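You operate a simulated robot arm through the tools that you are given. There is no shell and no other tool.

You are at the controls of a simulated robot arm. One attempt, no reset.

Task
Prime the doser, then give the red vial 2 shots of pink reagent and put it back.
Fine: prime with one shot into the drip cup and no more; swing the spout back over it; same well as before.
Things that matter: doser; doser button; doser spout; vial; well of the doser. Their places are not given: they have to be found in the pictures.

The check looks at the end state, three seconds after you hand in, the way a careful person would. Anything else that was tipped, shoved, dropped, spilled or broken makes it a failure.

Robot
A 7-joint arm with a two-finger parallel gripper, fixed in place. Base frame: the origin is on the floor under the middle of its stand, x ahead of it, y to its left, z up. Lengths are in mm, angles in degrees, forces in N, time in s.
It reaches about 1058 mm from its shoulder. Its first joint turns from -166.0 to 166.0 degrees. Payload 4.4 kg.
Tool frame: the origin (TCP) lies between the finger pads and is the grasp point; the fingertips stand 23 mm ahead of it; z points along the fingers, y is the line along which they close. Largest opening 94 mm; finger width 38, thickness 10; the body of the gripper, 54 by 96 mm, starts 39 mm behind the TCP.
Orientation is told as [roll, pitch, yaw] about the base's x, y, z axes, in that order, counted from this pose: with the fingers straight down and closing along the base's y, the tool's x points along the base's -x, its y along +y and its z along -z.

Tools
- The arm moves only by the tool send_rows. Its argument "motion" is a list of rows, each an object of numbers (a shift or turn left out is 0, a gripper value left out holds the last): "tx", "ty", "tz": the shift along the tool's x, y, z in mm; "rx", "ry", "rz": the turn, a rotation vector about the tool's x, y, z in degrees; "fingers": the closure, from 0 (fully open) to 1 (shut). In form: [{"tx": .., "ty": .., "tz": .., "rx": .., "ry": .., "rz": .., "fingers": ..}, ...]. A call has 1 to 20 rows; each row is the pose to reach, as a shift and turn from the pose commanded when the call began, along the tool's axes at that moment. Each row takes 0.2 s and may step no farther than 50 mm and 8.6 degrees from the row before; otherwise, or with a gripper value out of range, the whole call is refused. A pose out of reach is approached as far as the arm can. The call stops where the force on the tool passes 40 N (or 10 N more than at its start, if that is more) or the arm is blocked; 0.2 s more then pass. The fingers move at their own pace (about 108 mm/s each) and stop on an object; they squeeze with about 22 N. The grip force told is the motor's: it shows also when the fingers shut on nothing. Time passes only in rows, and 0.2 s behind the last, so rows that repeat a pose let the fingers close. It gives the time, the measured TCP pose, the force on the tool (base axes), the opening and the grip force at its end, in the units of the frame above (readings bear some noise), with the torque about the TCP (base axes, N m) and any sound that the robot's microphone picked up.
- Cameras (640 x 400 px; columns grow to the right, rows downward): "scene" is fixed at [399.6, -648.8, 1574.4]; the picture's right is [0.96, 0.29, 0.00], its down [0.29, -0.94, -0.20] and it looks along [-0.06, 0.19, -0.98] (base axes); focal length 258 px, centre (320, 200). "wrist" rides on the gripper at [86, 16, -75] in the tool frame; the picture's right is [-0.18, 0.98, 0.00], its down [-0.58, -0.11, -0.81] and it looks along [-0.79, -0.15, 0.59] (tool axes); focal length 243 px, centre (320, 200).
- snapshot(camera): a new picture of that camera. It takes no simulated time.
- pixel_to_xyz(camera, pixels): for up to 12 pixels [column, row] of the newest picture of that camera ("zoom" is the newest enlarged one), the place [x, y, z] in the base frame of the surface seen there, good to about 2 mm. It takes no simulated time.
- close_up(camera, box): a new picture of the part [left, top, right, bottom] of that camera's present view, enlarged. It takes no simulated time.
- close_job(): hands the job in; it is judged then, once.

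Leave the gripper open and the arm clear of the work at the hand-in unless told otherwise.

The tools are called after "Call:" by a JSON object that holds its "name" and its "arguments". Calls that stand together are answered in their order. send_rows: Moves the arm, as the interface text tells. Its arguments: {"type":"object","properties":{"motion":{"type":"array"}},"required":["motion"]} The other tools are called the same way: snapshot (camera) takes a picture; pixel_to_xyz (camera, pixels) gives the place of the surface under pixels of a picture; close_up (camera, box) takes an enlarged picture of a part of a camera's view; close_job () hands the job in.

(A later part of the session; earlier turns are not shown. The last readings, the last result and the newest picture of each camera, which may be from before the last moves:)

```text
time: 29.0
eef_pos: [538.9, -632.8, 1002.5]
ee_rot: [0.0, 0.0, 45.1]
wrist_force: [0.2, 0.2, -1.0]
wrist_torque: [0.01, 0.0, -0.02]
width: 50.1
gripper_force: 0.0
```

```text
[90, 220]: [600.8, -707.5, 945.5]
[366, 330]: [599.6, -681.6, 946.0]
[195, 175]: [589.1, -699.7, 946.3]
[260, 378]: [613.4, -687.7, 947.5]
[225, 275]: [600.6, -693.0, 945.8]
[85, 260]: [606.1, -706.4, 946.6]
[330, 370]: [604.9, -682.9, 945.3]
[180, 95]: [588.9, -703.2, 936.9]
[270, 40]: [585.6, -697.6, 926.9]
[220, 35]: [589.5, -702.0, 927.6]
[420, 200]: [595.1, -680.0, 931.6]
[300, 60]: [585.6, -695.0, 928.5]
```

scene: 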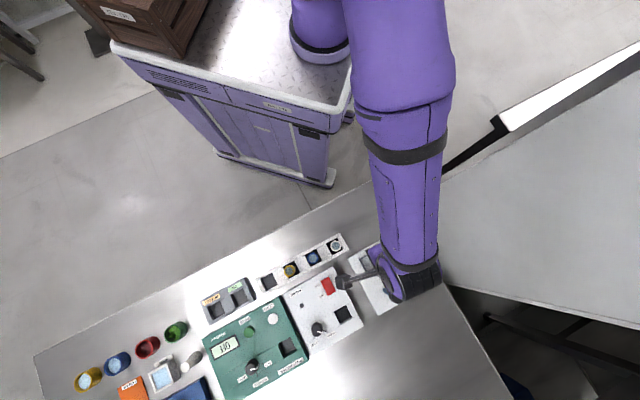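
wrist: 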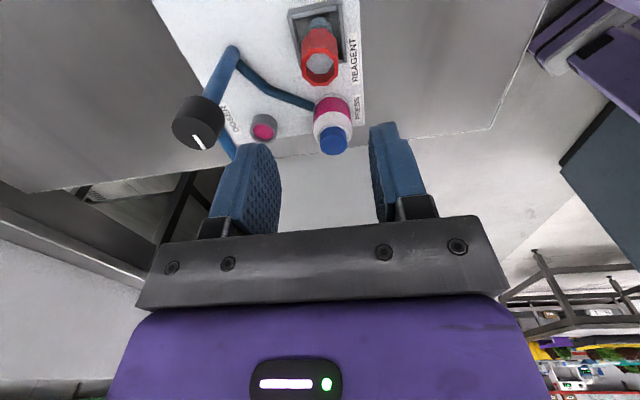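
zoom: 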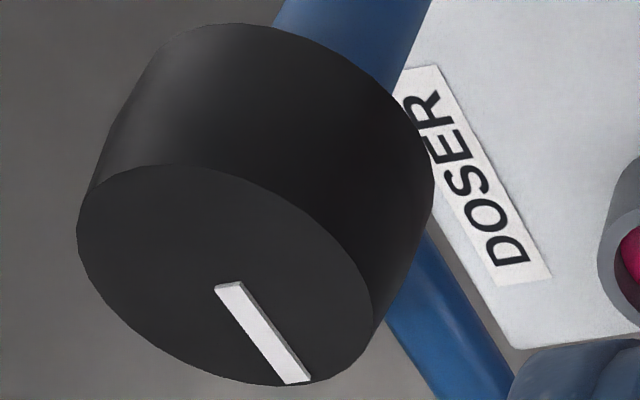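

The knob top (z 946) centre differs between views by ~3 mm; I'd like an unobstructed scene view. I'll move the gripper back (toward +y) at height and turn it to yaw −45° (the orientation for gripping the knob so that the swing ends at +45°).

Call:
{"name": "send_rows", "arguments": {"motion": [{"tx": -2, "ty": 6.6, "tz": -1, "rz": 7.5}, {"tx": -4, "ty": 13.2, "tz": -2, "rz": 15}, {"tx": -6, "ty": 19.8, "tz": -3, "rz": 22.5}, {"tx": -8, "ty": 26.4, "tz": -4, "rz": 30}, {"tx": -10, "ty": 33, "tz": -5, "rz": 37.5}, {"tx": -12, "ty": 39.6, "tz": -6, "rz": 45}, {"tx": -14, "ty": 46.2, "tz": -7, "rz": 52.5}, {"tx": -16, "ty": 52.8, "tz": -8, "rz": 60}, {"tx": -18, "ty": 59.4, "tz": -9, "rz": 67.5}, {"tx": -20, "ty": 66, "tz": -10, "rz": 75}, {"tx": -22, "ty": 72.6, "tz": -10, "rz": 82.5}, {"tx": -24, "ty": 79.2, "tz": -10, "rz": 90}, {"tx": -24, "ty": 79.2, "tz": -10, "rz": 90}]}}

Call:
{"name": "snapshot", "arguments": {"camera": "scene"}}

Call:
{"name": "snapshot", "arguments": {"camera": "wrist"}}

```text
time: 31.8
eef_pos: [500.7, -560.4, 1012.9]
ee_rot: [0.1, 0.1, -45.1]
wrist_force: [-0.7, 0.0, 0.7]
wrist_torque: [0.02, -0.01, 0.01]
width: 50.0
gripper_force: 0.0
```

```text
taken
```

scene: 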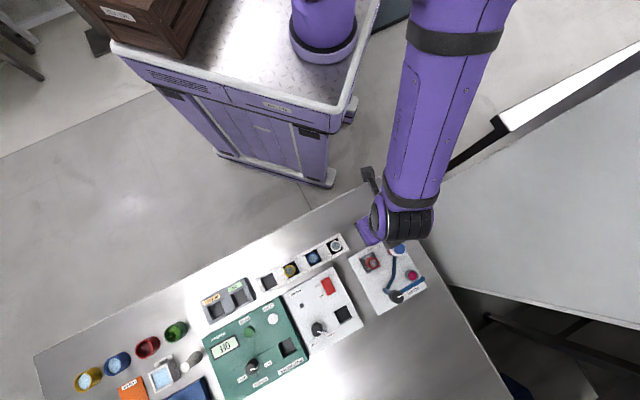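

```text
taken
```

wrist: 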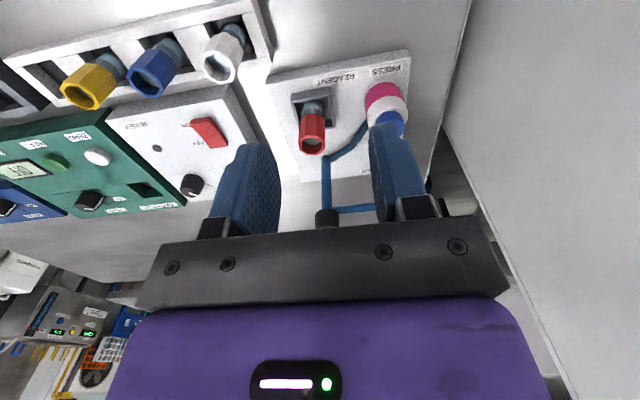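

Knob is unobstructed now in the scene view at about (397,296). Zooming in.

Call:
{"name": "close_up", "arguments": {"camera": "scene", "box": [380, 284, 420, 309]}}

Call:
{"name": "pixel_to_xyz", "arguments": {"camera": "zoom", "pixels": [[200, 200], [370, 200], [285, 120], [285, 280], [285, 200], [225, 140], [345, 140], [225, 260], [345, 260], [250, 200], [320, 200], [180, 200]]}}

```text
16.00 times, centred on (400, 296) of scene
```

zoom: 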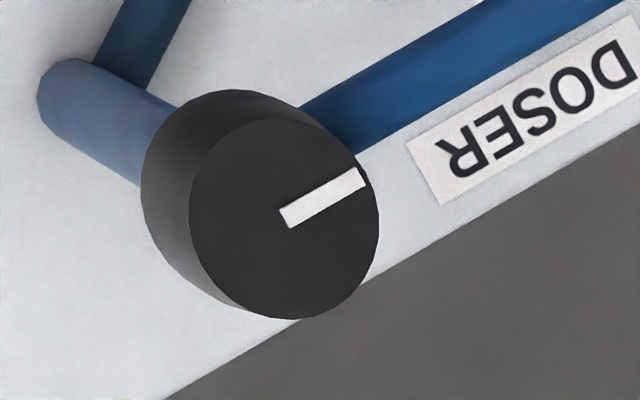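

```text
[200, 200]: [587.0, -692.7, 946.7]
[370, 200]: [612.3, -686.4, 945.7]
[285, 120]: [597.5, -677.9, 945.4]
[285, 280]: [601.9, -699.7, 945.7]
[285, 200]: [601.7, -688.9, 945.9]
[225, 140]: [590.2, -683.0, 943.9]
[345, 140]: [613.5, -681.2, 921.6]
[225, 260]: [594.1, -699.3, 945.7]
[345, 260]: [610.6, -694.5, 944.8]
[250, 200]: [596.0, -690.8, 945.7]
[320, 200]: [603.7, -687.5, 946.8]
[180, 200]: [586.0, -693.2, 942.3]
```

Knob top circle centre at zoom (285,219) → ≈(600.5,-692.5), diameter ≈30, z 925–946. Moving above it at height, yaw −45.

Call:
{"name": "send_rows", "arguments": {"motion": [{"tx": -20, "ty": -2.8}, {"tx": -45, "ty": -6.3}, {"tx": -75, "ty": -10.4}, {"tx": -105, "ty": -14.6}, {"tx": -132, "ty": -18.3}, {"tx": -150, "ty": -20.8}, {"tx": -160, "ty": -22.2}, {"tx": -164.3, "ty": -22.8}, {"tx": -164.3, "ty": -22.8}]}}

Call:
{"name": "snapshot", "arguments": {"camera": "wrist"}}

```text
time: 33.8
eef_pos: [600.2, -690.7, 1012.9]
ee_rot: [0.0, 0.1, -44.9]
wrist_force: [-1.5, -0.7, -0.4]
wrist_torque: [0.01, -0.01, -0.01]
width: 49.7
gripper_force: 0.0
```

```text
taken
```

wrist: 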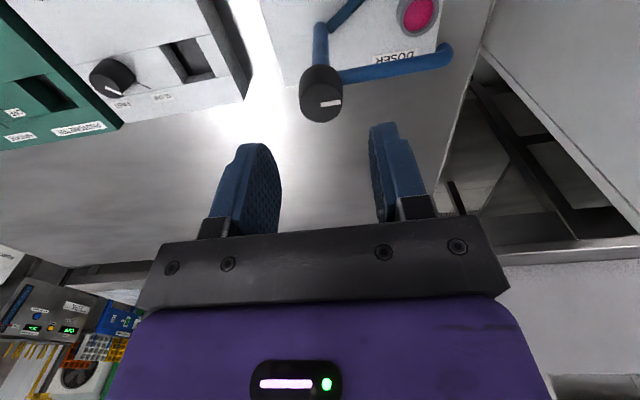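

Knob visible at (322,100). Measure again from this view.

Call:
{"name": "close_up", "arguments": {"camera": "wrist", "box": [272, 64, 368, 124]}}

Call:
{"name": "pixel_to_xyz", "arguments": {"camera": "zoom", "pixels": [[195, 260], [460, 260], [330, 160], [330, 370], [230, 190], [430, 190], [230, 330], [430, 330], [330, 260], [330, 60], [330, 100], [500, 60]]}}

```text
6.67 times, centred on (320, 94) of wrist
```

zoom: 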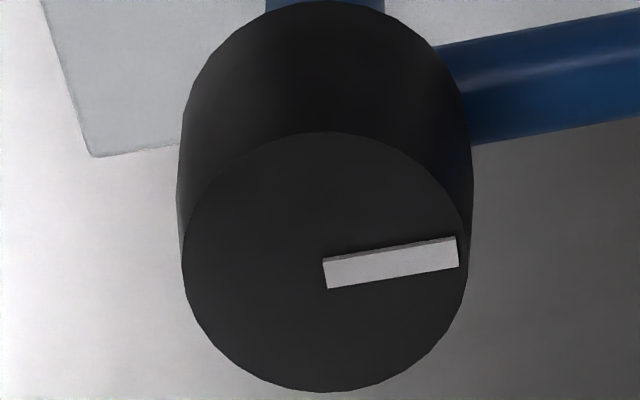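

```text
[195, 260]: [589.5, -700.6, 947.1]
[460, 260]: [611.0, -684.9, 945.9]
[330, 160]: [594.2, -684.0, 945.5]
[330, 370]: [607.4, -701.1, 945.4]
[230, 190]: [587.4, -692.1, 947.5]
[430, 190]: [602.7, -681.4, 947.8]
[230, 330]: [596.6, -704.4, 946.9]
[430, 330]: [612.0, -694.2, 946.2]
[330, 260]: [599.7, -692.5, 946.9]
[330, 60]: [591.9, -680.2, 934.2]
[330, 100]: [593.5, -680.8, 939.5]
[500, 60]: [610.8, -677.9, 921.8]
```

Knob centre ≈(600.2,-692.6). My TCP reads close to that; descend in two stages to TCP z≈953, averaging pose readings.

Call:
{"name": "send_rows", "arguments": {"motion": [{"tz": 15}, {"tz": 30}, {"tz": 38}, {"tz": 38}]}}

Call:
{"name": "send_rows", "arguments": {"motion": [{"tz": 0}]}}

Call:
{"name": "send_rows", "arguments": {"motion": [{"tz": 0}]}}

Call:
{"name": "snapshot", "arguments": {"camera": "wrist"}}

```text
time: 34.8
eef_pos: [599.7, -693.6, 973.4]
ee_rot: [0.0, 0.0, -45.0]
wrist_force: [1.0, 0.0, 0.5]
wrist_torque: [0.02, 0.0, 0.01]
width: 50.3
gripper_force: 0.1
```

```text
time: 35.2
eef_pos: [599.2, -692.6, 973.4]
ee_rot: [0.1, 0.0, -45.0]
wrist_force: [0.1, 0.3, 0.1]
wrist_torque: [-0.02, -0.02, 0.0]
width: 50.0
gripper_force: 0.0
```

```text
time: 35.6
eef_pos: [599.6, -693.2, 974.3]
ee_rot: [0.0, 0.1, -45.1]
wrist_force: [0.3, -1.1, 0.9]
wrist_torque: [-0.03, -0.01, 0.02]
width: 49.8
gripper_force: 0.0
```

```text
taken
```

wrist: 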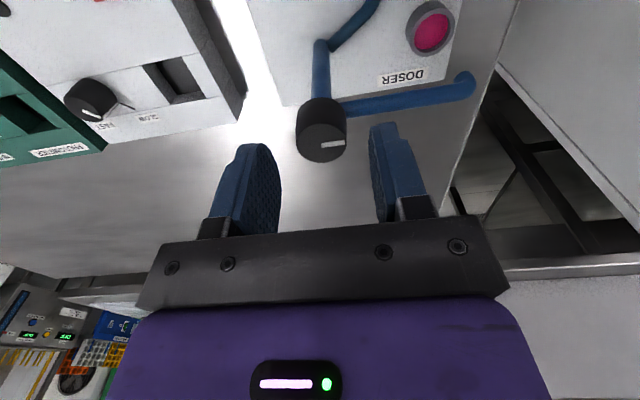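

TCP averages (599.7,-692.5), within 0.5 mm of the knob axis. Descend 20 mm so the tips reach z≈930.

Call:
{"name": "send_rows", "arguments": {"motion": [{"tz": 7}, {"tz": 14}, {"tz": 20}, {"tz": 20}]}}

Call:
{"name": "snapshot", "arguments": {"camera": "wrist"}}

```text
time: 36.6
eef_pos: [599.8, -693.8, 954.4]
ee_rot: [0.0, 0.0, -45.1]
wrist_force: [0.5, -0.1, 0.1]
wrist_torque: [0.0, 0.0, -0.02]
width: 50.0
gripper_force: 0.1
```

```text
taken
```

wrist: 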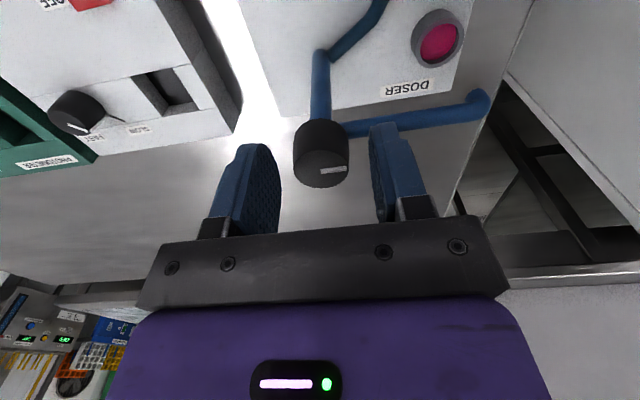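

Knob lies between the fingertips. Closing on it and checking side forces.

Call:
{"name": "send_rows", "arguments": {"motion": [{"fingers": 0.58}, {"fingers": 0.64}, {"fingers": 0.68}, {"fingers": 1}, {"fingers": 1}]}}

Call:
{"name": "snapshot", "arguments": {"camera": "wrist"}}

```text
time: 37.8
eef_pos: [600.1, -692.5, 954.7]
ee_rot: [-0.1, 0.0, -45.0]
wrist_force: [0.4, 1.9, 0.0]
wrist_torque: [0.1, -0.02, 0.0]
width: 28.8
gripper_force: 45.1
```

```text
taken
```

wrist: 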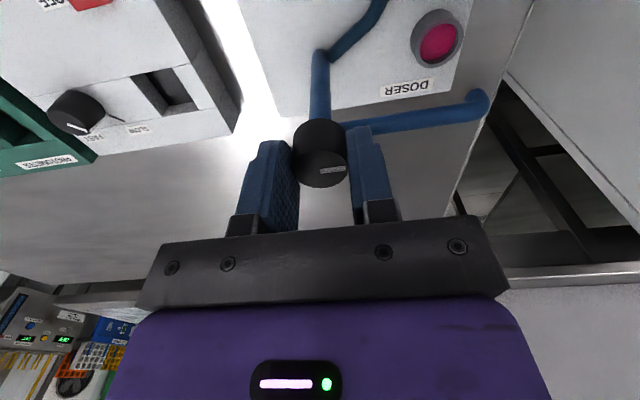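

Gripped at 28.8 mm with little side force. Test turn: 15° counter-clockwise (rz −15) and read the torque.

Call:
{"name": "send_rows", "arguments": {"motion": [{"rz": -5}, {"rz": -10}, {"rz": -15}, {"rz": -15}]}}

Call:
{"name": "close_up", "arguments": {"camera": "scene", "box": [360, 240, 440, 290]}}

Call:
{"name": "snapshot", "arguments": {"camera": "wrist"}}

```text
time: 38.8
eef_pos: [600.7, -693.1, 954.6]
ee_rot: [0.0, 0.0, -29.9]
wrist_force: [0.3, 3.1, 0.0]
wrist_torque: [0.07, 0.11, 0.02]
width: 28.6
gripper_force: 45.2
```

```text
8.00 times, centred on (400, 265) of scene
```

zoom: 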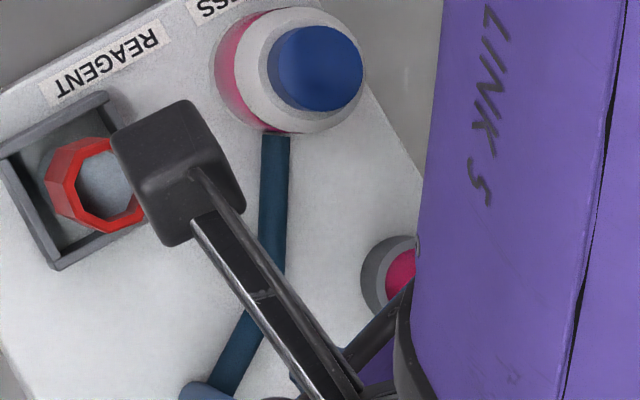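

```text
taken
```

wrist: 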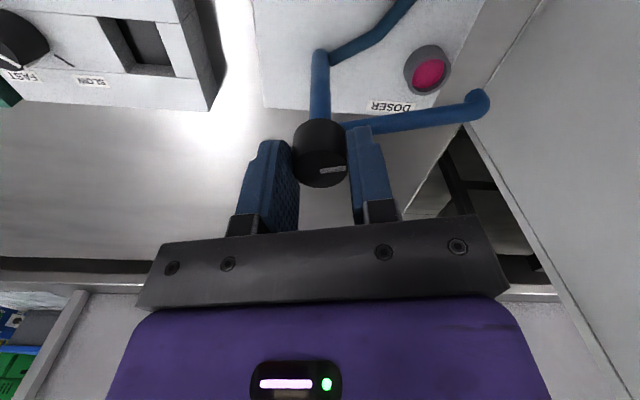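

The spout follows the knob with almost no torque. Before sweeping over the vial (rim ≈893), I check the height of the spout tip (px 480,105) in the wrist view.

Call:
{"name": "close_up", "arguments": {"camera": "wrist", "box": [420, 70, 516, 130]}}

Call:
{"name": "pixel_to_xyz", "arguments": {"camera": "zoom", "pixels": [[370, 170], [390, 150], [410, 190], [420, 230], [400, 260], [380, 130], [430, 170], [300, 230], [390, 290], [350, 150], [440, 200], [380, 240]]}}

```text
6.67 times, centred on (468, 100) of wrist
```

zoom: 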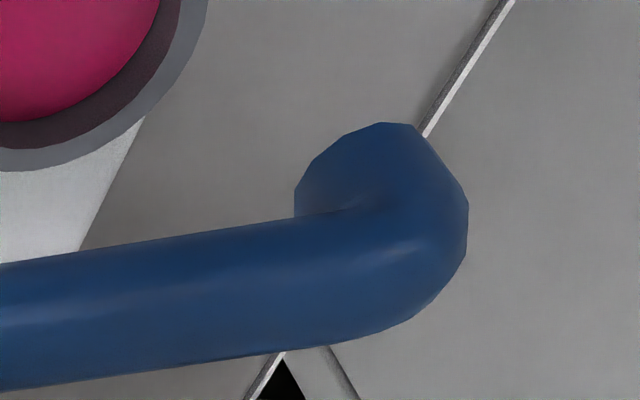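

```text
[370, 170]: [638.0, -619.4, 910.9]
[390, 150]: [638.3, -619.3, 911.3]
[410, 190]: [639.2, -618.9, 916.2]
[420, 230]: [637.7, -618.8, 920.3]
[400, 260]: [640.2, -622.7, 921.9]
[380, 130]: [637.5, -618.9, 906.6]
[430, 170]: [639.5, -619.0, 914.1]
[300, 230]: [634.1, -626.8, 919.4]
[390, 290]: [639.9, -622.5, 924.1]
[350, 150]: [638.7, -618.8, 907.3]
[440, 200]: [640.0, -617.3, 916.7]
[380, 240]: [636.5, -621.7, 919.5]
```

Tip bottom is ≈906, 13 mm above the vial rim. Continue turning 75° more to bring the spout over the vial.

Call:
{"name": "send_rows", "arguments": {"motion": [{"rz": -5}, {"rz": -11}, {"rz": -18}, {"rz": -25}, {"rz": -32}, {"rz": -39}, {"rz": -46}, {"rz": -53}, {"rz": -60}, {"rz": -66}, {"rz": -71}, {"rz": -75}, {"rz": -75}]}}

Call:
{"name": "snapshot", "arguments": {"camera": "wrist"}}

Call:
{"name": "close_up", "arguments": {"camera": "scene", "box": [340, 240, 420, 290]}}

```text
time: 41.6
eef_pos: [600.3, -692.4, 955.0]
ee_rot: [0.0, 0.0, 45.1]
wrist_force: [4.3, -12.7, 5.3]
wrist_torque: [-0.26, -0.18, -0.06]
width: 28.7
gripper_force: 45.3
```

```text
taken
```

wrist: 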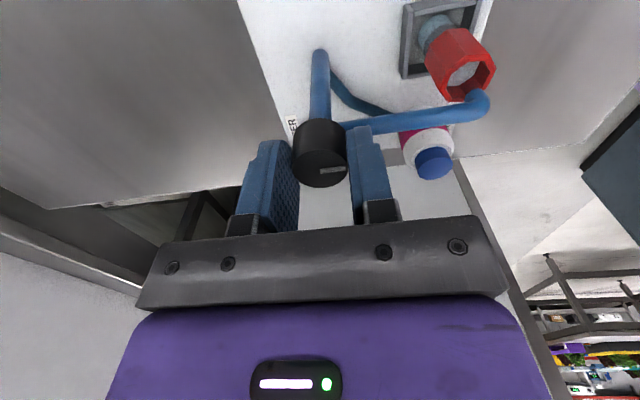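

```text
8.00 times, centred on (380, 265) of scene
```

zoom: 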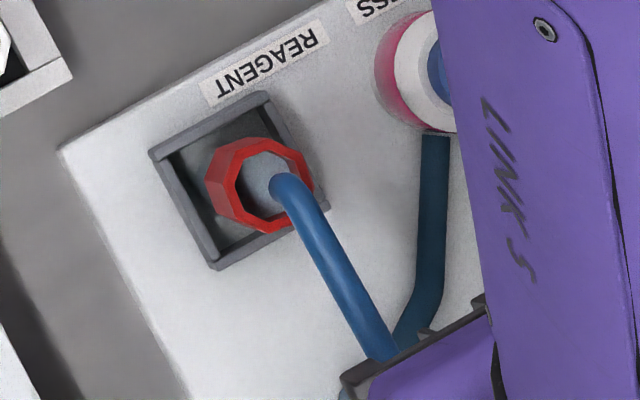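

The spout tip now appears over the red vial. Verify by coordinates of the tip end and the rim.

Call:
{"name": "pixel_to_xyz", "arguments": {"camera": "zoom", "pixels": [[285, 185], [277, 185], [295, 182], [290, 195], [215, 185], [305, 165], [262, 142], [268, 228], [305, 190], [255, 190], [240, 220], [235, 150]]}}

Call:
{"name": "close_up", "arguments": {"camera": "wrist", "box": [400, 0, 528, 80]}}

```text
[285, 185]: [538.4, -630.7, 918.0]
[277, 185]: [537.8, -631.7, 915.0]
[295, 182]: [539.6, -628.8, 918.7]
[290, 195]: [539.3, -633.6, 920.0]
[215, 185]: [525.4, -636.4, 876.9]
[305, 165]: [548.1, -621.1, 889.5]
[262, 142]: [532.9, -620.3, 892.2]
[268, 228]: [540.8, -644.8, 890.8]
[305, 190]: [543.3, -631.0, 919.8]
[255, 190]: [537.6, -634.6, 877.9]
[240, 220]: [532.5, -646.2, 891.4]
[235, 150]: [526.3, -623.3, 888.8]
```

```text
5.00 times, centred on (464, 40) of wrist
```

zoom: 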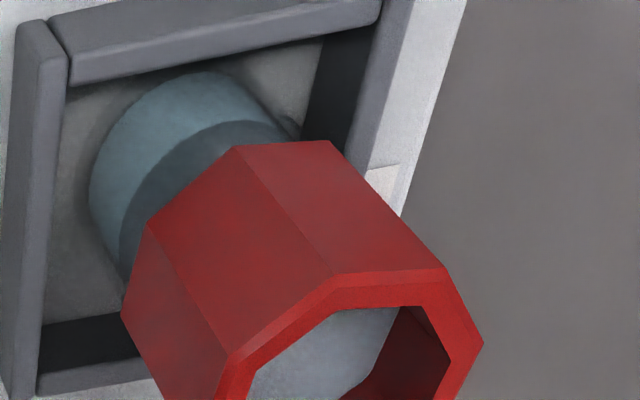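

Spout tip ≈(540,-632) over vial centre ≈(538.5,-633). Release the knob and lift.

Call:
{"name": "send_rows", "arguments": {"motion": [{"fingers": 0.62}, {"fingers": 0.55}, {"fingers": 0.468}, {"fingers": 0.468}]}}

Call:
{"name": "send_rows", "arguments": {"motion": [{"tz": -6}, {"tz": -16}, {"tz": -30}, {"tz": -50}, {"tz": -60}, {"tz": -60}]}}

Call:
{"name": "snapshot", "arguments": {"camera": "wrist"}}

Call:
{"name": "close_up", "arguments": {"camera": "scene", "box": [340, 240, 420, 290]}}

```text
time: 42.6
eef_pos: [600.8, -693.0, 954.1]
ee_rot: [0.0, 0.0, 45.0]
wrist_force: [-0.1, 0.7, 0.5]
wrist_torque: [0.01, -0.01, 0.0]
width: 49.9
gripper_force: 0.1
```

```text
time: 44.0
eef_pos: [600.9, -693.2, 1015.3]
ee_rot: [0.1, 0.0, 45.0]
wrist_force: [-0.5, -0.4, -0.8]
wrist_torque: [0.02, 0.0, 0.0]
width: 49.9
gripper_force: 0.0
```

```text
taken
```

wrist: 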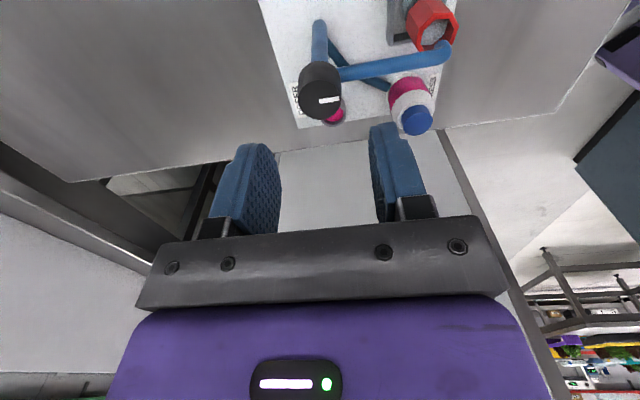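

```text
8.00 times, centred on (380, 265) of scene
```

zoom: 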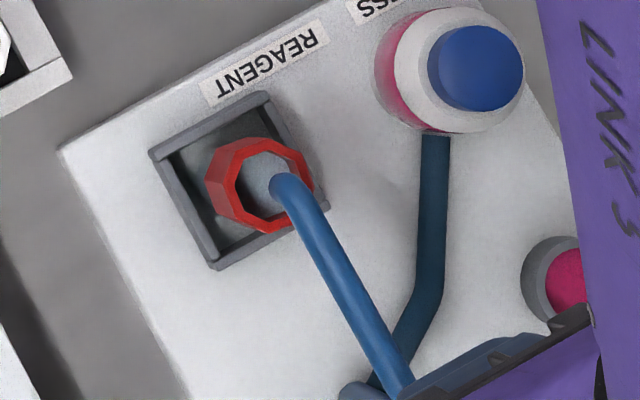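

Spout stays over the vial. Now close fingers and move above the button at (595.3,-577.6).

Call:
{"name": "send_rows", "arguments": {"motion": [{"tx": -10, "ty": 11, "fingers": 1}, {"tx": -26, "ty": 28.5}, {"tx": -44, "ty": 48.3}, {"tx": -60, "ty": 65.9}, {"tx": -72, "ty": 79}, {"tx": -77.8, "ty": 85.4}, {"tx": -77.8, "ty": 85.4}]}}

Call:
{"name": "snapshot", "arguments": {"camera": "wrist"}}

```text
time: 45.6
eef_pos: [594.0, -576.8, 1015.0]
ee_rot: [0.0, 0.0, 45.0]
wrist_force: [-0.1, -0.6, -0.8]
wrist_torque: [0.02, -0.02, 0.07]
width: 0.0
gripper_force: 22.2
```

```text
taken
```

wrist: 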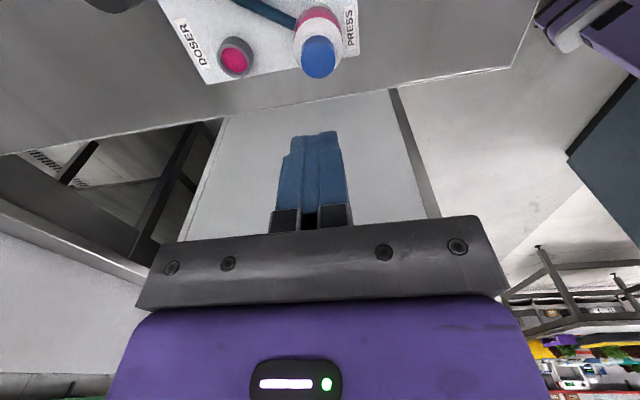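

Centred above the button as before. Descend to ~5 mm above it (TCP z≈914).

Call:
{"name": "send_rows", "arguments": {"motion": [{"tz": 25}, {"tz": 50}, {"tz": 75}, {"tz": 90}, {"tz": 98}, {"tz": 101}, {"tz": 101}]}}

Call:
{"name": "snapshot", "arguments": {"camera": "wrist"}}

Call:
{"name": "close_up", "arguments": {"camera": "scene", "box": [340, 240, 420, 290]}}

```text
time: 47.2
eef_pos: [595.6, -576.8, 913.2]
ee_rot: [0.0, 0.0, 45.0]
wrist_force: [-0.4, -0.4, -0.4]
wrist_torque: [0.01, 0.02, 0.0]
width: 0.0
gripper_force: 22.3
```

```text
taken
```

wrist: 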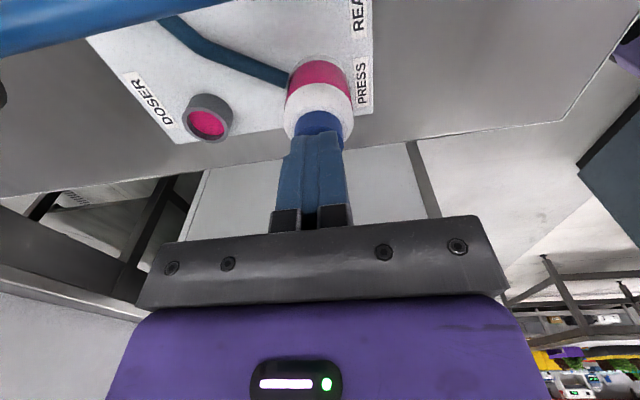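

```text
8.00 times, centred on (380, 265) of scene
```

zoom: 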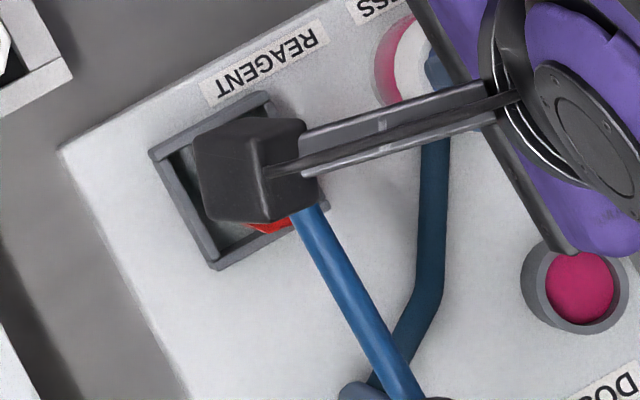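

The wrist camera housing sits above the spout tip; I check its height before pressing further.

Call:
{"name": "pixel_to_xyz", "arguments": {"camera": "zoom", "pixels": [[225, 170], [280, 140], [285, 200], [235, 215], [208, 200], [310, 190], [315, 225], [270, 223]]}}

```text
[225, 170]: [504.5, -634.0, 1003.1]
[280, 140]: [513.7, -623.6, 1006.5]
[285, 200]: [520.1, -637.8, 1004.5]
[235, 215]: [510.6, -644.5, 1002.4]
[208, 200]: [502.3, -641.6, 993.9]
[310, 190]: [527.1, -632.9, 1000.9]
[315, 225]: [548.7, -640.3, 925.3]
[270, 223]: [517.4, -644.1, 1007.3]
```

Housing is ~80 mm above the spout, no conflict. First shot into the vial: press down 11.5 mm in small steps and listen.

Call:
{"name": "send_rows", "arguments": {"motion": [{"tz": 4}, {"tz": 7}, {"tz": 9}, {"tz": 10.5}, {"tz": 11.5}]}}

```text
time: 48.4
eef_pos: [595.4, -577.8, 903.5]
ee_rot: [-0.1, 0.1, 45.0]
wrist_force: [-1.6, 0.1, 4.7]
wrist_torque: [0.0, 0.01, 0.0]
width: 0.0
gripper_force: 21.5
heard: click
```

Click heard (first shot). Release the button fully by going up 16 mm.

Call:
{"name": "send_rows", "arguments": {"motion": [{"tz": -4}, {"tz": -10}, {"tz": -16}, {"tz": -16}]}}

Call:
{"name": "close_up", "arguments": {"camera": "scene", "box": [340, 240, 420, 290]}}

Call:
{"name": "close_up", "arguments": {"camera": "wrist", "box": [140, 40, 380, 190]}}

```text
time: 49.4
eef_pos: [594.8, -578.3, 918.0]
ee_rot: [0.1, 0.1, 44.9]
wrist_force: [0.9, 1.0, 0.1]
wrist_torque: [0.0, -0.02, -0.01]
width: 0.0
gripper_force: 21.9
```

```text
8.00 times, centred on (380, 265) of scene
```

zoom: 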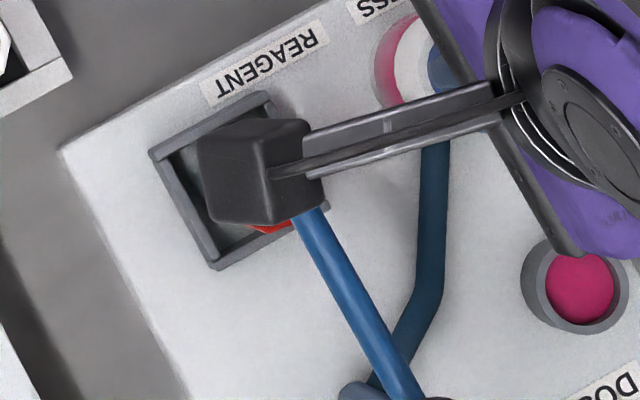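

```text
2.67 times, centred on (260, 115) of wrist
```

zoom: 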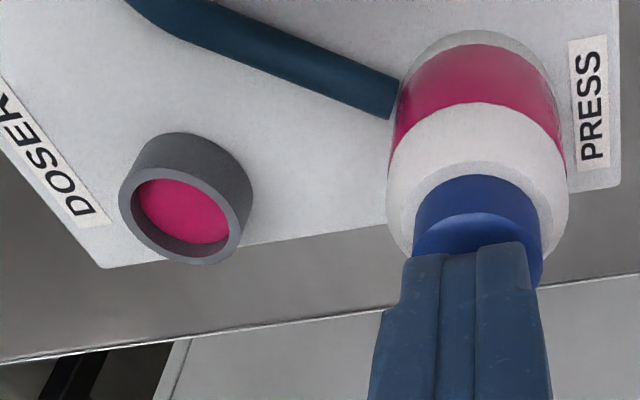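

Button released. I'll raise and shift aside to look at the vial and verify the shot landed inside.

Call:
{"name": "send_rows", "arguments": {"motion": [{"tz": -25}, {"tz": -50}, {"tz": -75}, {"tz": -85}, {"tx": -25, "tz": -85}, {"tx": -50, "tz": -85}, {"tx": -70, "tz": -85}, {"tx": -70, "tz": -85}]}}

Call:
{"name": "close_up", "arguments": {"camera": "scene", "box": [340, 240, 420, 290]}}

Call:
{"name": "snapshot", "arguments": {"camera": "wrist"}}

```text
time: 51.2
eef_pos: [644.6, -526.9, 1002.7]
ee_rot: [0.1, 0.0, 44.9]
wrist_force: [0.2, 0.4, 0.3]
wrist_torque: [0.01, 0.0, 0.02]
width: 0.2
gripper_force: 21.6
```

```text
8.00 times, centred on (380, 265) of scene
```

zoom: 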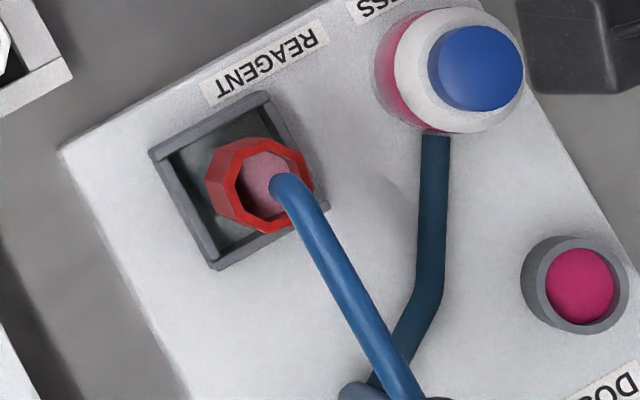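

```text
taken
```

wrist: 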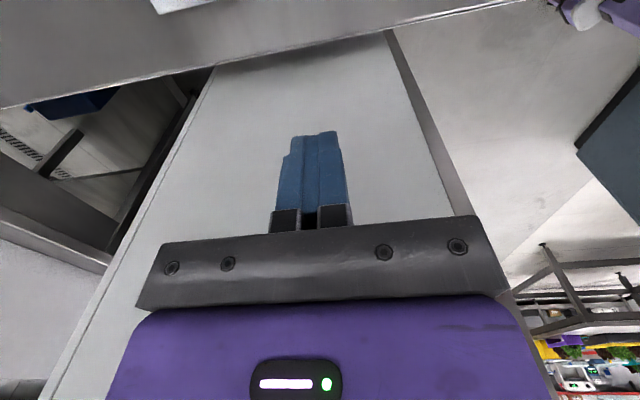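

The vial's liquid is now light pink; one shot landed, nothing spilled. Return over the button.

Call:
{"name": "send_rows", "arguments": {"motion": [{"tx": 25}, {"tx": 50}, {"tx": 70}, {"tx": 70, "tz": 25}, {"tx": 70, "tz": 50}, {"tx": 70, "tz": 75}, {"tx": 70, "tz": 85}, {"tx": 70, "tz": 85}]}}

Call:
{"name": "close_up", "arguments": {"camera": "wrist", "box": [140, 40, 380, 190]}}

```text
time: 53.0
eef_pos: [594.2, -577.7, 918.8]
ee_rot: [0.0, 0.0, 45.0]
wrist_force: [-0.1, -0.6, -0.1]
wrist_torque: [-0.02, -0.02, 0.01]
width: 0.1
gripper_force: 22.1
```

```text
2.67 times, centred on (260, 115) of wrist
```

zoom: 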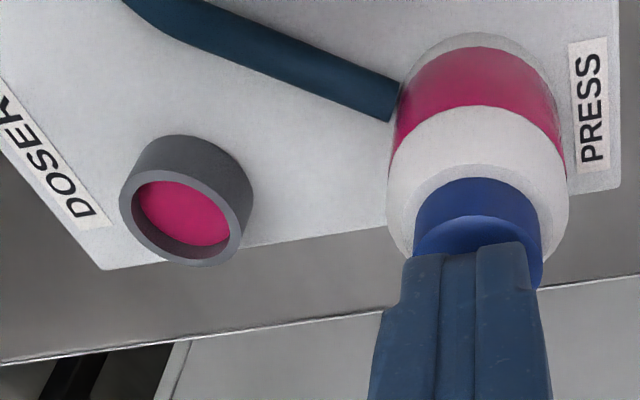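

Back over the button. Second shot: press down 16 mm to the same depth as before.

Call:
{"name": "send_rows", "arguments": {"motion": [{"tz": 5}, {"tz": 9}, {"tz": 12}, {"tz": 14}, {"tz": 15.2}, {"tz": 16}]}}

```text
time: 54.4
eef_pos: [595.1, -577.8, 902.0]
ee_rot: [0.1, 0.0, 45.0]
wrist_force: [-1.8, 1.0, 4.3]
wrist_torque: [-0.01, 0.07, -0.02]
width: 0.2
gripper_force: 21.8
heard: click
```

Second click heard. Release, raise, and move aside to check.

Call:
{"name": "send_rows", "arguments": {"motion": [{"tz": -4}, {"tz": -10}, {"tz": -25}, {"tz": -50}, {"tz": -75}, {"tz": -100}, {"tx": -25, "tz": -101}, {"tx": -50, "tz": -101}, {"tx": -70, "tz": -101}, {"tx": -70, "tz": -101}]}}

Call:
{"name": "close_up", "arguments": {"camera": "scene", "box": [340, 240, 420, 290]}}

```text
time: 56.6
eef_pos: [644.4, -527.7, 1003.6]
ee_rot: [0.0, 0.0, 44.9]
wrist_force: [0.9, 0.8, -0.1]
wrist_torque: [0.0, 0.0, -0.02]
width: 0.0
gripper_force: 21.9
```

```text
8.00 times, centred on (380, 265) of scene
```

zoom: 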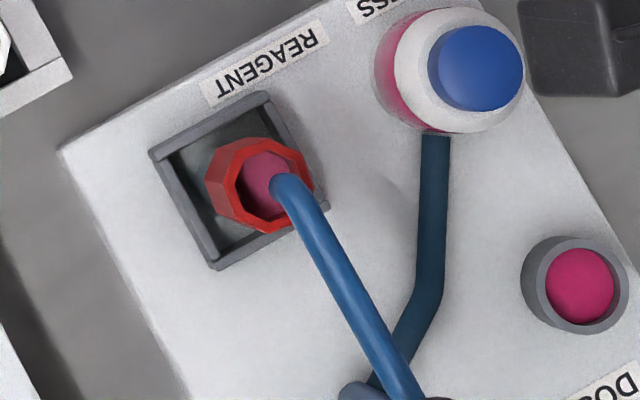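

Darker pink now: two shots delivered, nothing spilled. Next: return over the knob (yaw still +45), opening fingers to 50 mm.

Call:
{"name": "send_rows", "arguments": {"motion": [{"tx": 12, "ty": -7, "tz": -3, "fingers": 0.468}, {"tx": 33, "ty": -19, "tz": -7}, {"tx": 58, "ty": -33.5, "tz": -11.5}, {"tx": 84, "ty": -48.5, "tz": -11.5}, {"tx": 108, "ty": -62.4, "tz": -11.5}, {"tx": 130, "ty": -75.1, "tz": -11.5}, {"tx": 143, "ty": -82.6, "tz": -11.5}, {"tx": 147.8, "ty": -85.4, "tz": -11.5}, {"tx": 147.8, "ty": -85.4, "tz": -11.5}]}}

Call:
{"name": "close_up", "arguments": {"camera": "wrist", "box": [272, 54, 368, 114]}}

Call:
{"name": "snapshot", "arguments": {"camera": "wrist"}}

```text
time: 58.6
eef_pos: [599.4, -693.4, 1014.8]
ee_rot: [0.0, 0.0, 45.0]
wrist_force: [-1.1, -0.2, 0.2]
wrist_torque: [0.0, 0.01, -0.01]
width: 50.0
gripper_force: 0.0
```

```text
6.67 times, centred on (320, 84) of wrist
```

zoom: 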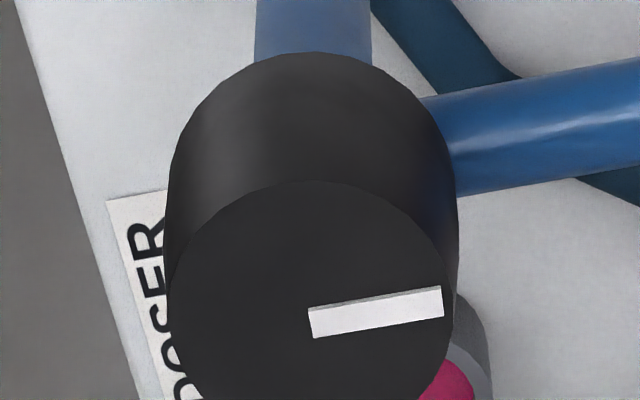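

```text
taken
```

wrist: 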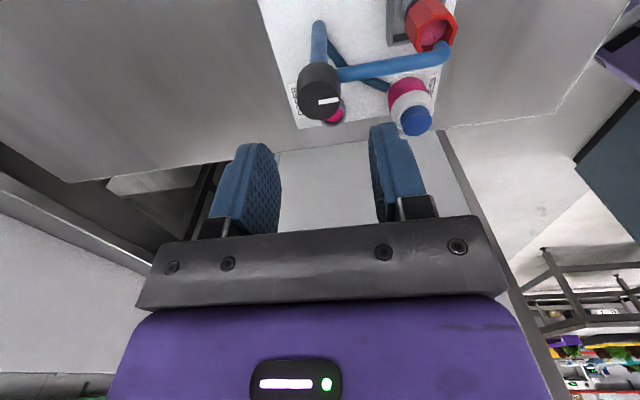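

Knob appears ~1.5 mm toward −y of the tool compared with the well-aligned first grip, consistent with the side force I saw. I'll correct ty −1.5 and descend to the knob.

Call:
{"name": "send_rows", "arguments": {"motion": [{"ty": -1.5, "tz": 15}, {"ty": -1.5, "tz": 30}, {"ty": -1.5, "tz": 45}, {"ty": -1.5, "tz": 55}, {"ty": -1.5, "tz": 60}, {"ty": -1.5, "tz": 60}]}}

Call:
{"name": "snapshot", "arguments": {"camera": "wrist"}}

```text
time: 60.0
eef_pos: [601.4, -693.1, 954.2]
ee_rot: [0.0, -0.1, 45.0]
wrist_force: [0.0, 0.8, -0.4]
wrist_torque: [0.02, 0.02, -0.01]
width: 50.0
gripper_force: 0.0
```

```text
taken
```

wrist: 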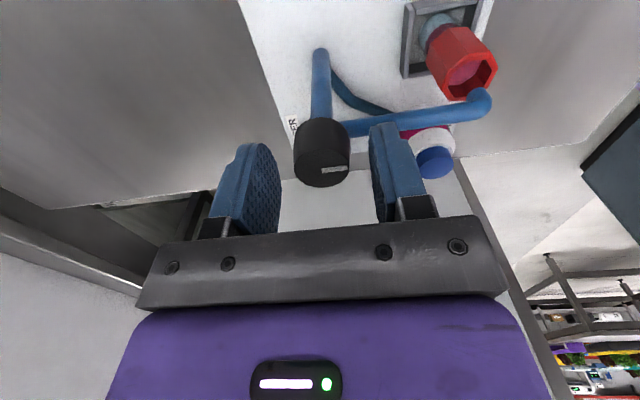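

Knob is between the fingers, same look as the first grip. Close.

Call:
{"name": "send_rows", "arguments": {"motion": [{"fingers": 0.58}, {"fingers": 0.64}, {"fingers": 0.68}, {"fingers": 1}, {"fingers": 1}]}}

```text
time: 61.2
eef_pos: [600.6, -692.4, 954.8]
ee_rot: [0.2, 0.0, 44.9]
wrist_force: [-5.6, 6.6, 0.7]
wrist_torque: [0.21, 0.14, 0.02]
width: 28.6
gripper_force: 45.0
```

Side force of ~8.6 N along tool +y: overcorrected slightly. Nudge ty +0.6 and re-read.

Call:
{"name": "send_rows", "arguments": {"motion": [{"ty": 0.3}, {"ty": 0.6}, {"ty": 0.6}]}}

```text
time: 62.0
eef_pos: [600.5, -693.0, 954.0]
ee_rot: [-0.1, 0.0, 45.0]
wrist_force: [-5.1, 3.8, -4.7]
wrist_torque: [0.07, 0.06, -0.01]
width: 28.7
gripper_force: 44.9
```

Side force is small now. Swing the spout back: rotate rz +90 in small steps (clockwise from above).

Call:
{"name": "send_rows", "arguments": {"motion": [{"rz": 5}, {"rz": 11}, {"rz": 18}, {"rz": 25}, {"rz": 32}, {"rz": 39}, {"rz": 45}, {"rz": 45}]}}

Call:
{"name": "snapshot", "arguments": {"camera": "wrist"}}

```text
time: 63.8
eef_pos: [600.8, -694.0, 954.8]
ee_rot: [0.1, 0.0, -0.1]
wrist_force: [-6.2, 5.9, -8.0]
wrist_torque: [0.13, 0.05, 0.03]
width: 28.5
gripper_force: 45.0
```

```text
taken
```

wrist: 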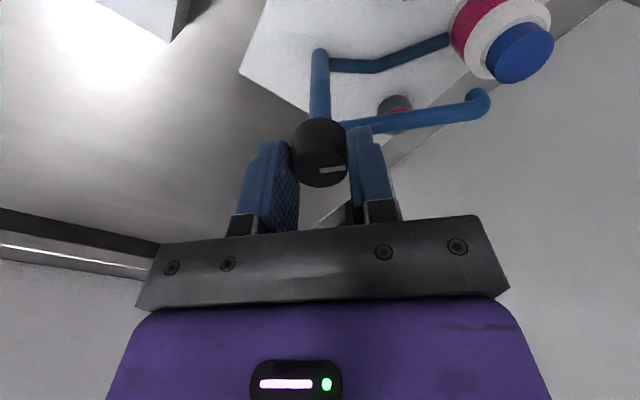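

The spout follows. Continue the other 45°.

Call:
{"name": "send_rows", "arguments": {"motion": [{"rz": 6}, {"rz": 13}, {"rz": 20}, {"rz": 27}, {"rz": 34}, {"rz": 40}, {"rz": 45}, {"rz": 45}]}}

Call:
{"name": "snapshot", "arguments": {"camera": "wrist"}}

Call:
{"name": "close_up", "arguments": {"camera": "scene", "box": [370, 240, 450, 290]}}

```text
time: 65.6
eef_pos: [601.7, -692.2, 954.8]
ee_rot: [0.0, 0.1, -45.1]
wrist_force: [-5.3, 13.8, -5.5]
wrist_torque: [0.17, -0.06, 0.01]
width: 28.7
gripper_force: 45.0
```

```text
taken
```

wrist: 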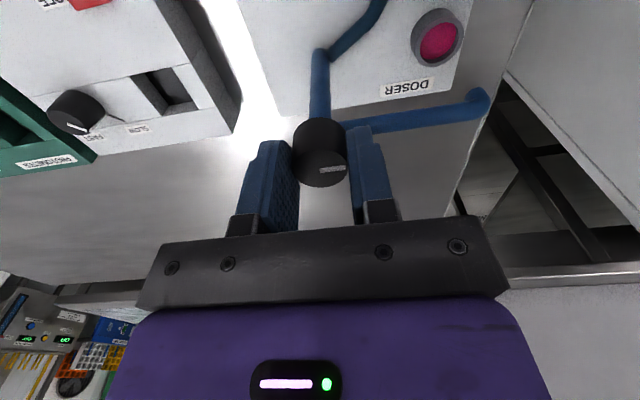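

```text
8.00 times, centred on (410, 265) of scene
```

zoom: 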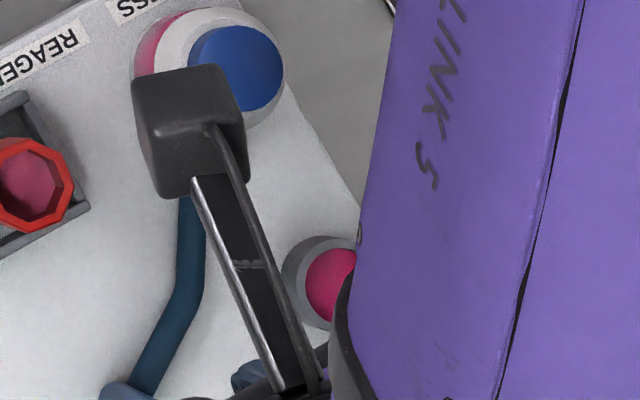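

The wrist view is identical to the first grip, so the spout is back at its original angle over the cup. Release and lift.

Call:
{"name": "send_rows", "arguments": {"motion": [{"fingers": 0.62}, {"fingers": 0.55}, {"fingers": 0.468}, {"fingers": 0.468}]}}

Call:
{"name": "send_rows", "arguments": {"motion": [{"tz": -6}, {"tz": -16}, {"tz": -30}, {"tz": -50}, {"tz": -60}, {"tz": -60}]}}

Call:
{"name": "snapshot", "arguments": {"camera": "wrist"}}

```text
time: 66.6
eef_pos: [601.1, -693.5, 953.5]
ee_rot: [0.0, 0.0, -45.1]
wrist_force: [0.6, 0.2, 0.5]
wrist_torque: [0.0, 0.01, 0.0]
width: 50.1
gripper_force: 0.1
```

```text
time: 68.0
eef_pos: [601.9, -692.7, 1013.9]
ee_rot: [-0.1, 0.0, -45.0]
wrist_force: [-0.7, -0.2, -0.1]
wrist_torque: [0.01, -0.01, -0.02]
width: 49.9
gripper_force: 0.1
```

```text
taken
```

wrist: 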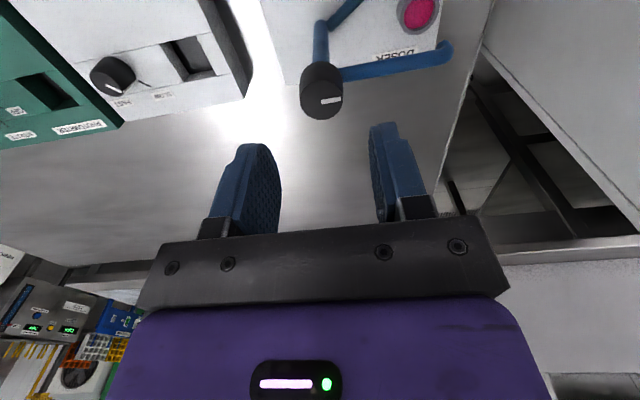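

Spout is back over the cup. Now return to above the vial in the doser well, turning back to yaw +45°.

Call:
{"name": "send_rows", "arguments": {"motion": [{"tx": 7.2, "ty": -0.1, "rz": -7.5}, {"tx": 14.3, "ty": -0.2, "rz": -15}, {"tx": 21.5, "ty": -0.3, "rz": -22.5}, {"tx": 28.7, "ty": -0.4, "rz": -30}, {"tx": 35.8, "ty": -0.5, "rz": -37.5}, {"tx": 43, "ty": -0.6, "rz": -45}, {"tx": 50.2, "ty": -0.7, "rz": -52.5}, {"tx": 57.3, "ty": -0.8, "rz": -60}, {"tx": 64.5, "ty": -0.9, "rz": -67.5}, {"tx": 71.7, "ty": -1, "rz": -75}, {"tx": 78.8, "ty": -1.1, "rz": -82.5}, {"tx": 86, "ty": -1.2, "rz": -90}, {"tx": 86, "ty": -1.2, "rz": -90}]}}

Call:
{"name": "snapshot", "arguments": {"camera": "wrist"}}

Call:
{"name": "snapshot", "arguments": {"camera": "scene"}}

```text
time: 70.8
eef_pos: [538.2, -633.9, 1013.8]
ee_rot: [0.0, 0.0, 45.1]
wrist_force: [-0.1, 0.6, -0.7]
wrist_torque: [-0.03, -0.01, 0.04]
width: 50.1
gripper_force: 0.0
```

```text
taken
```

wrist: 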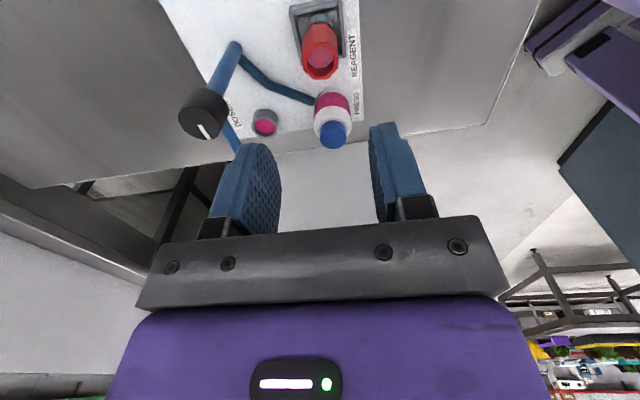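

```text
taken
```

scene: 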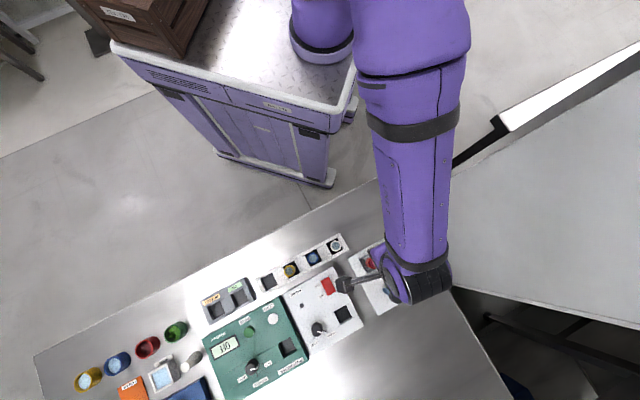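

Vial is still in place with pink contents. Descend over it in stages.

Call:
{"name": "send_rows", "arguments": {"motion": [{"tz": 20}, {"tz": 45}, {"tz": 70}, {"tz": 90}, {"tz": 103}, {"tz": 108}, {"tz": 108}]}}

Call:
{"name": "snapshot", "arguments": {"camera": "wrist"}}

```text
time: 72.4
eef_pos: [539.7, -634.1, 905.9]
ee_rot: [0.0, 0.1, 45.0]
wrist_force: [-0.6, -0.1, -0.2]
wrist_torque: [0.02, 0.01, 0.01]
width: 50.0
gripper_force: 0.0
```

```text
taken
```

wrist: 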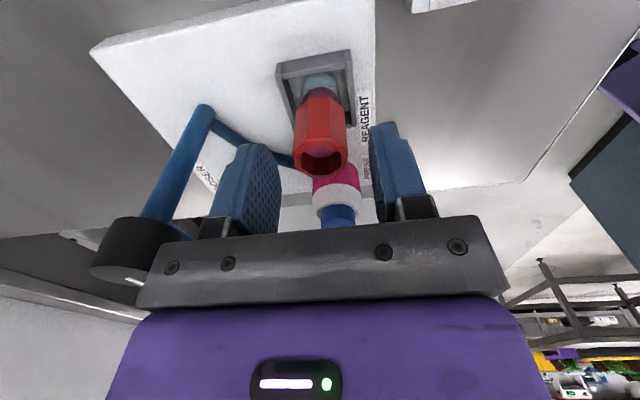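

Vial is centred between the fingers. Descend the last 34 mm to the release height, then grip.

Call:
{"name": "send_rows", "arguments": {"motion": [{"tz": 10}, {"tz": 20}, {"tz": 28}, {"tz": 34}, {"tz": 34}]}}

Call:
{"name": "send_rows", "arguments": {"motion": [{"fingers": 0.6}, {"fingers": 0.68}, {"fingers": 0.75}, {"fingers": 1}, {"fingers": 1}]}}

Call:
{"name": "snapshot", "arguments": {"camera": "wrist"}}

```text
time: 73.6
eef_pos: [539.0, -632.3, 872.4]
ee_rot: [0.0, -0.1, 45.0]
wrist_force: [-0.3, 0.5, 0.5]
wrist_torque: [0.0, 0.0, 0.01]
width: 50.1
gripper_force: 0.0
```

```text
time: 74.8
eef_pos: [539.6, -631.8, 873.1]
ee_rot: [0.1, 0.0, 44.9]
wrist_force: [0.2, 0.4, 0.0]
wrist_torque: [0.01, -0.02, 0.0]
width: 27.6
gripper_force: 22.1
```

```text
taken
```

wrist: 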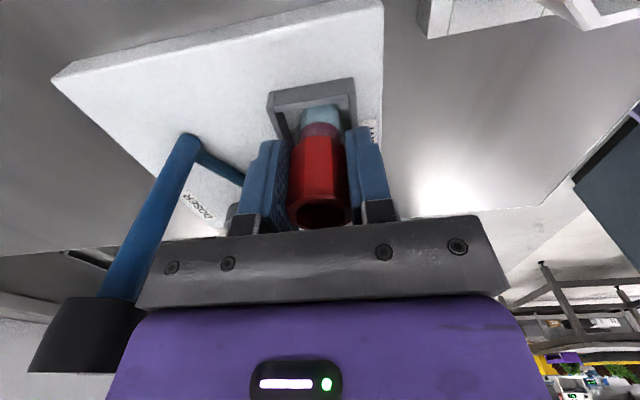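

Gripped at 27.6 mm. Lift straight up 110 mm smoothly.

Call:
{"name": "send_rows", "arguments": {"motion": [{"tz": -4}, {"tz": -12}, {"tz": -24}, {"tz": -40}, {"tz": -57}, {"tz": -74}, {"tz": -89}, {"tz": -100}, {"tz": -107}, {"tz": -110}, {"tz": -110}]}}

Call:
{"name": "snapshot", "arguments": {"camera": "wrist"}}

```text
time: 77.2
eef_pos: [538.2, -633.2, 982.7]
ee_rot: [0.0, 0.0, 45.0]
wrist_force: [-0.8, 0.1, -0.1]
wrist_torque: [-0.04, -0.01, 0.0]
width: 27.5
gripper_force: 22.4
```

```text
taken
```

wrist: 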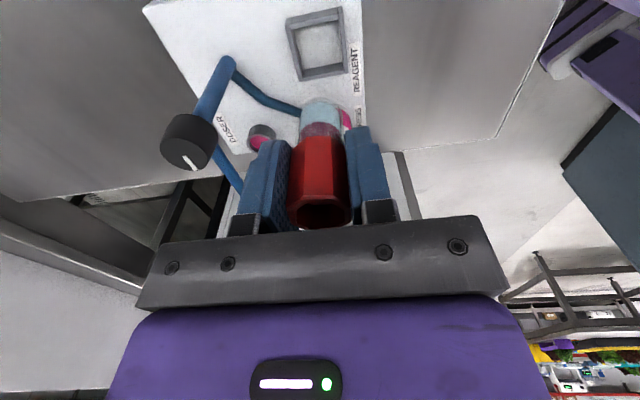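

Vial held upright, the doser well is empty and clean. Move back over its rack slot along the reverse path.

Call:
{"name": "send_rows", "arguments": {"motion": [{"tx": 8.2, "ty": 2.5}, {"tx": 21.9, "ty": 6.8}, {"tx": 41.1, "ty": 12.7}, {"tx": 63, "ty": 19.5}, {"tx": 84.9, "ty": 26.3}, {"tx": 106.8, "ty": 33.1}, {"tx": 128.7, "ty": 39.9}, {"tx": 150.6, "ty": 46.7}, {"tx": 172.5, "ty": 53.5}, {"tx": 194.4, "ty": 60.3}, {"tx": 216.3, "ty": 67.1}, {"tx": 235.5, "ty": 73}, {"tx": 251.9, "ty": 78.1}, {"tx": 262.8, "ty": 81.5}, {"tx": 271.1, "ty": 84.1}, {"tx": 273.8, "ty": 84.9}, {"tx": 273.8, "ty": 84.9}]}}

Call:
{"name": "snapshot", "arguments": {"camera": "wrist"}}

Call:
{"name": "close_up", "arguments": {"camera": "wrist", "box": [240, 0, 400, 100]}}

```text
time: 80.8
eef_pos: [286.4, -766.8, 982.0]
ee_rot: [0.0, 0.0, 45.0]
wrist_force: [-0.3, -0.1, -1.3]
wrist_torque: [0.0, -0.01, -0.01]
width: 27.4
gripper_force: 22.4
```

```text
taken
```

wrist: 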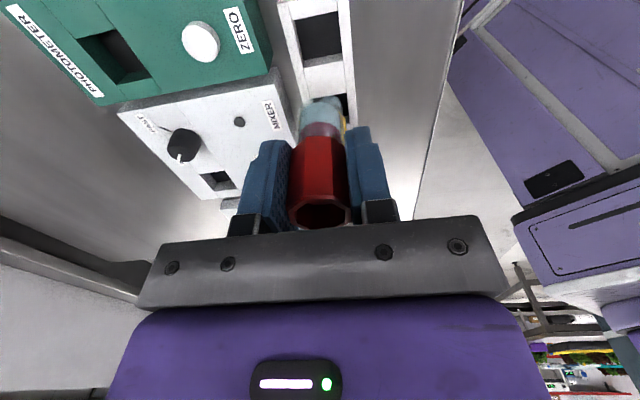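

```text
4.00 times, centred on (320, 50) of wrist
```

zoom: 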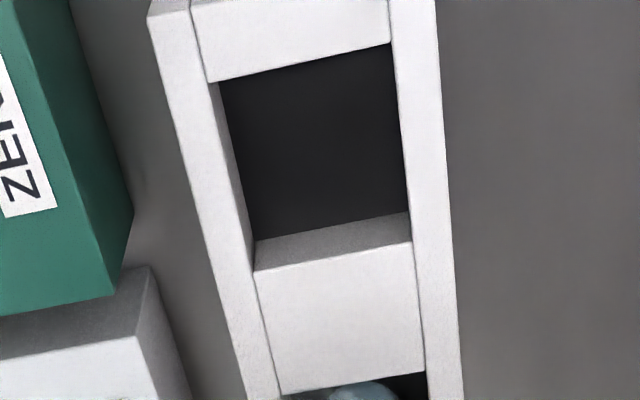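

View matches the earlier one above the slot. Verify the slot corners.

Call:
{"name": "pixel_to_xyz", "arguments": {"camera": "zoom", "pixels": [[205, 78], [392, 38], [416, 245], [250, 275], [320, 140], [230, 90], [385, 60], [400, 205], [260, 230], [330, 330], [300, 55], [430, 130]]}}

```text
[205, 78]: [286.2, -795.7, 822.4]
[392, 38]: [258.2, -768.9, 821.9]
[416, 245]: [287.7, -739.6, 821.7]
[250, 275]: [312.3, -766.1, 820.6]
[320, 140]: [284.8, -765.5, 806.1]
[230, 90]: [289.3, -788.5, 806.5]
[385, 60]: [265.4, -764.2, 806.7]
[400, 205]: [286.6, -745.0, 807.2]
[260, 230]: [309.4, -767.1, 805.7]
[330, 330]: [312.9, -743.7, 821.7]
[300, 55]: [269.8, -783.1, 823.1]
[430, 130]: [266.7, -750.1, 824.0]
```

Slot centre ≈(286,-767.5), matches TCP. Descend smoothly to a few mm above seating (112 mm down).

Call:
{"name": "send_rows", "arguments": {"motion": [{"tz": 5}, {"tz": 15}, {"tz": 30}, {"tz": 47}, {"tz": 64}, {"tz": 80}, {"tz": 93}, {"tz": 103}, {"tz": 109}, {"tz": 112}, {"tz": 112}]}}

Call:
{"name": "snapshot", "arguments": {"camera": "wrist"}}

```text
time: 83.2
eef_pos: [285.4, -767.1, 871.6]
ee_rot: [0.0, 0.0, 45.1]
wrist_force: [0.2, -0.7, 0.9]
wrist_torque: [0.0, 0.0, 0.02]
width: 27.3
gripper_force: 21.9
```

```text
taken
```

wrist: 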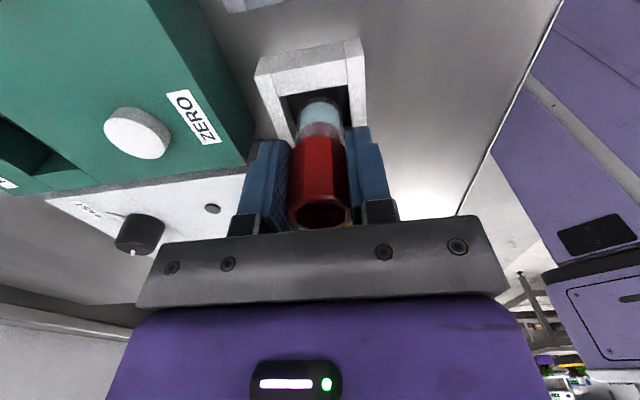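

Going in cleanly. Lower another 12 mm slowly.

Call:
{"name": "send_rows", "arguments": {"motion": [{"tz": 3}, {"tz": 6}, {"tz": 9}, {"tz": 11}, {"tz": 12}]}}

```text
time: 84.4
eef_pos: [284.9, -766.9, 858.1]
ee_rot: [0.0, 0.0, 44.9]
wrist_force: [0.5, -0.5, -0.6]
wrist_torque: [0.02, -0.01, 0.01]
width: 27.5
gripper_force: 22.1
```

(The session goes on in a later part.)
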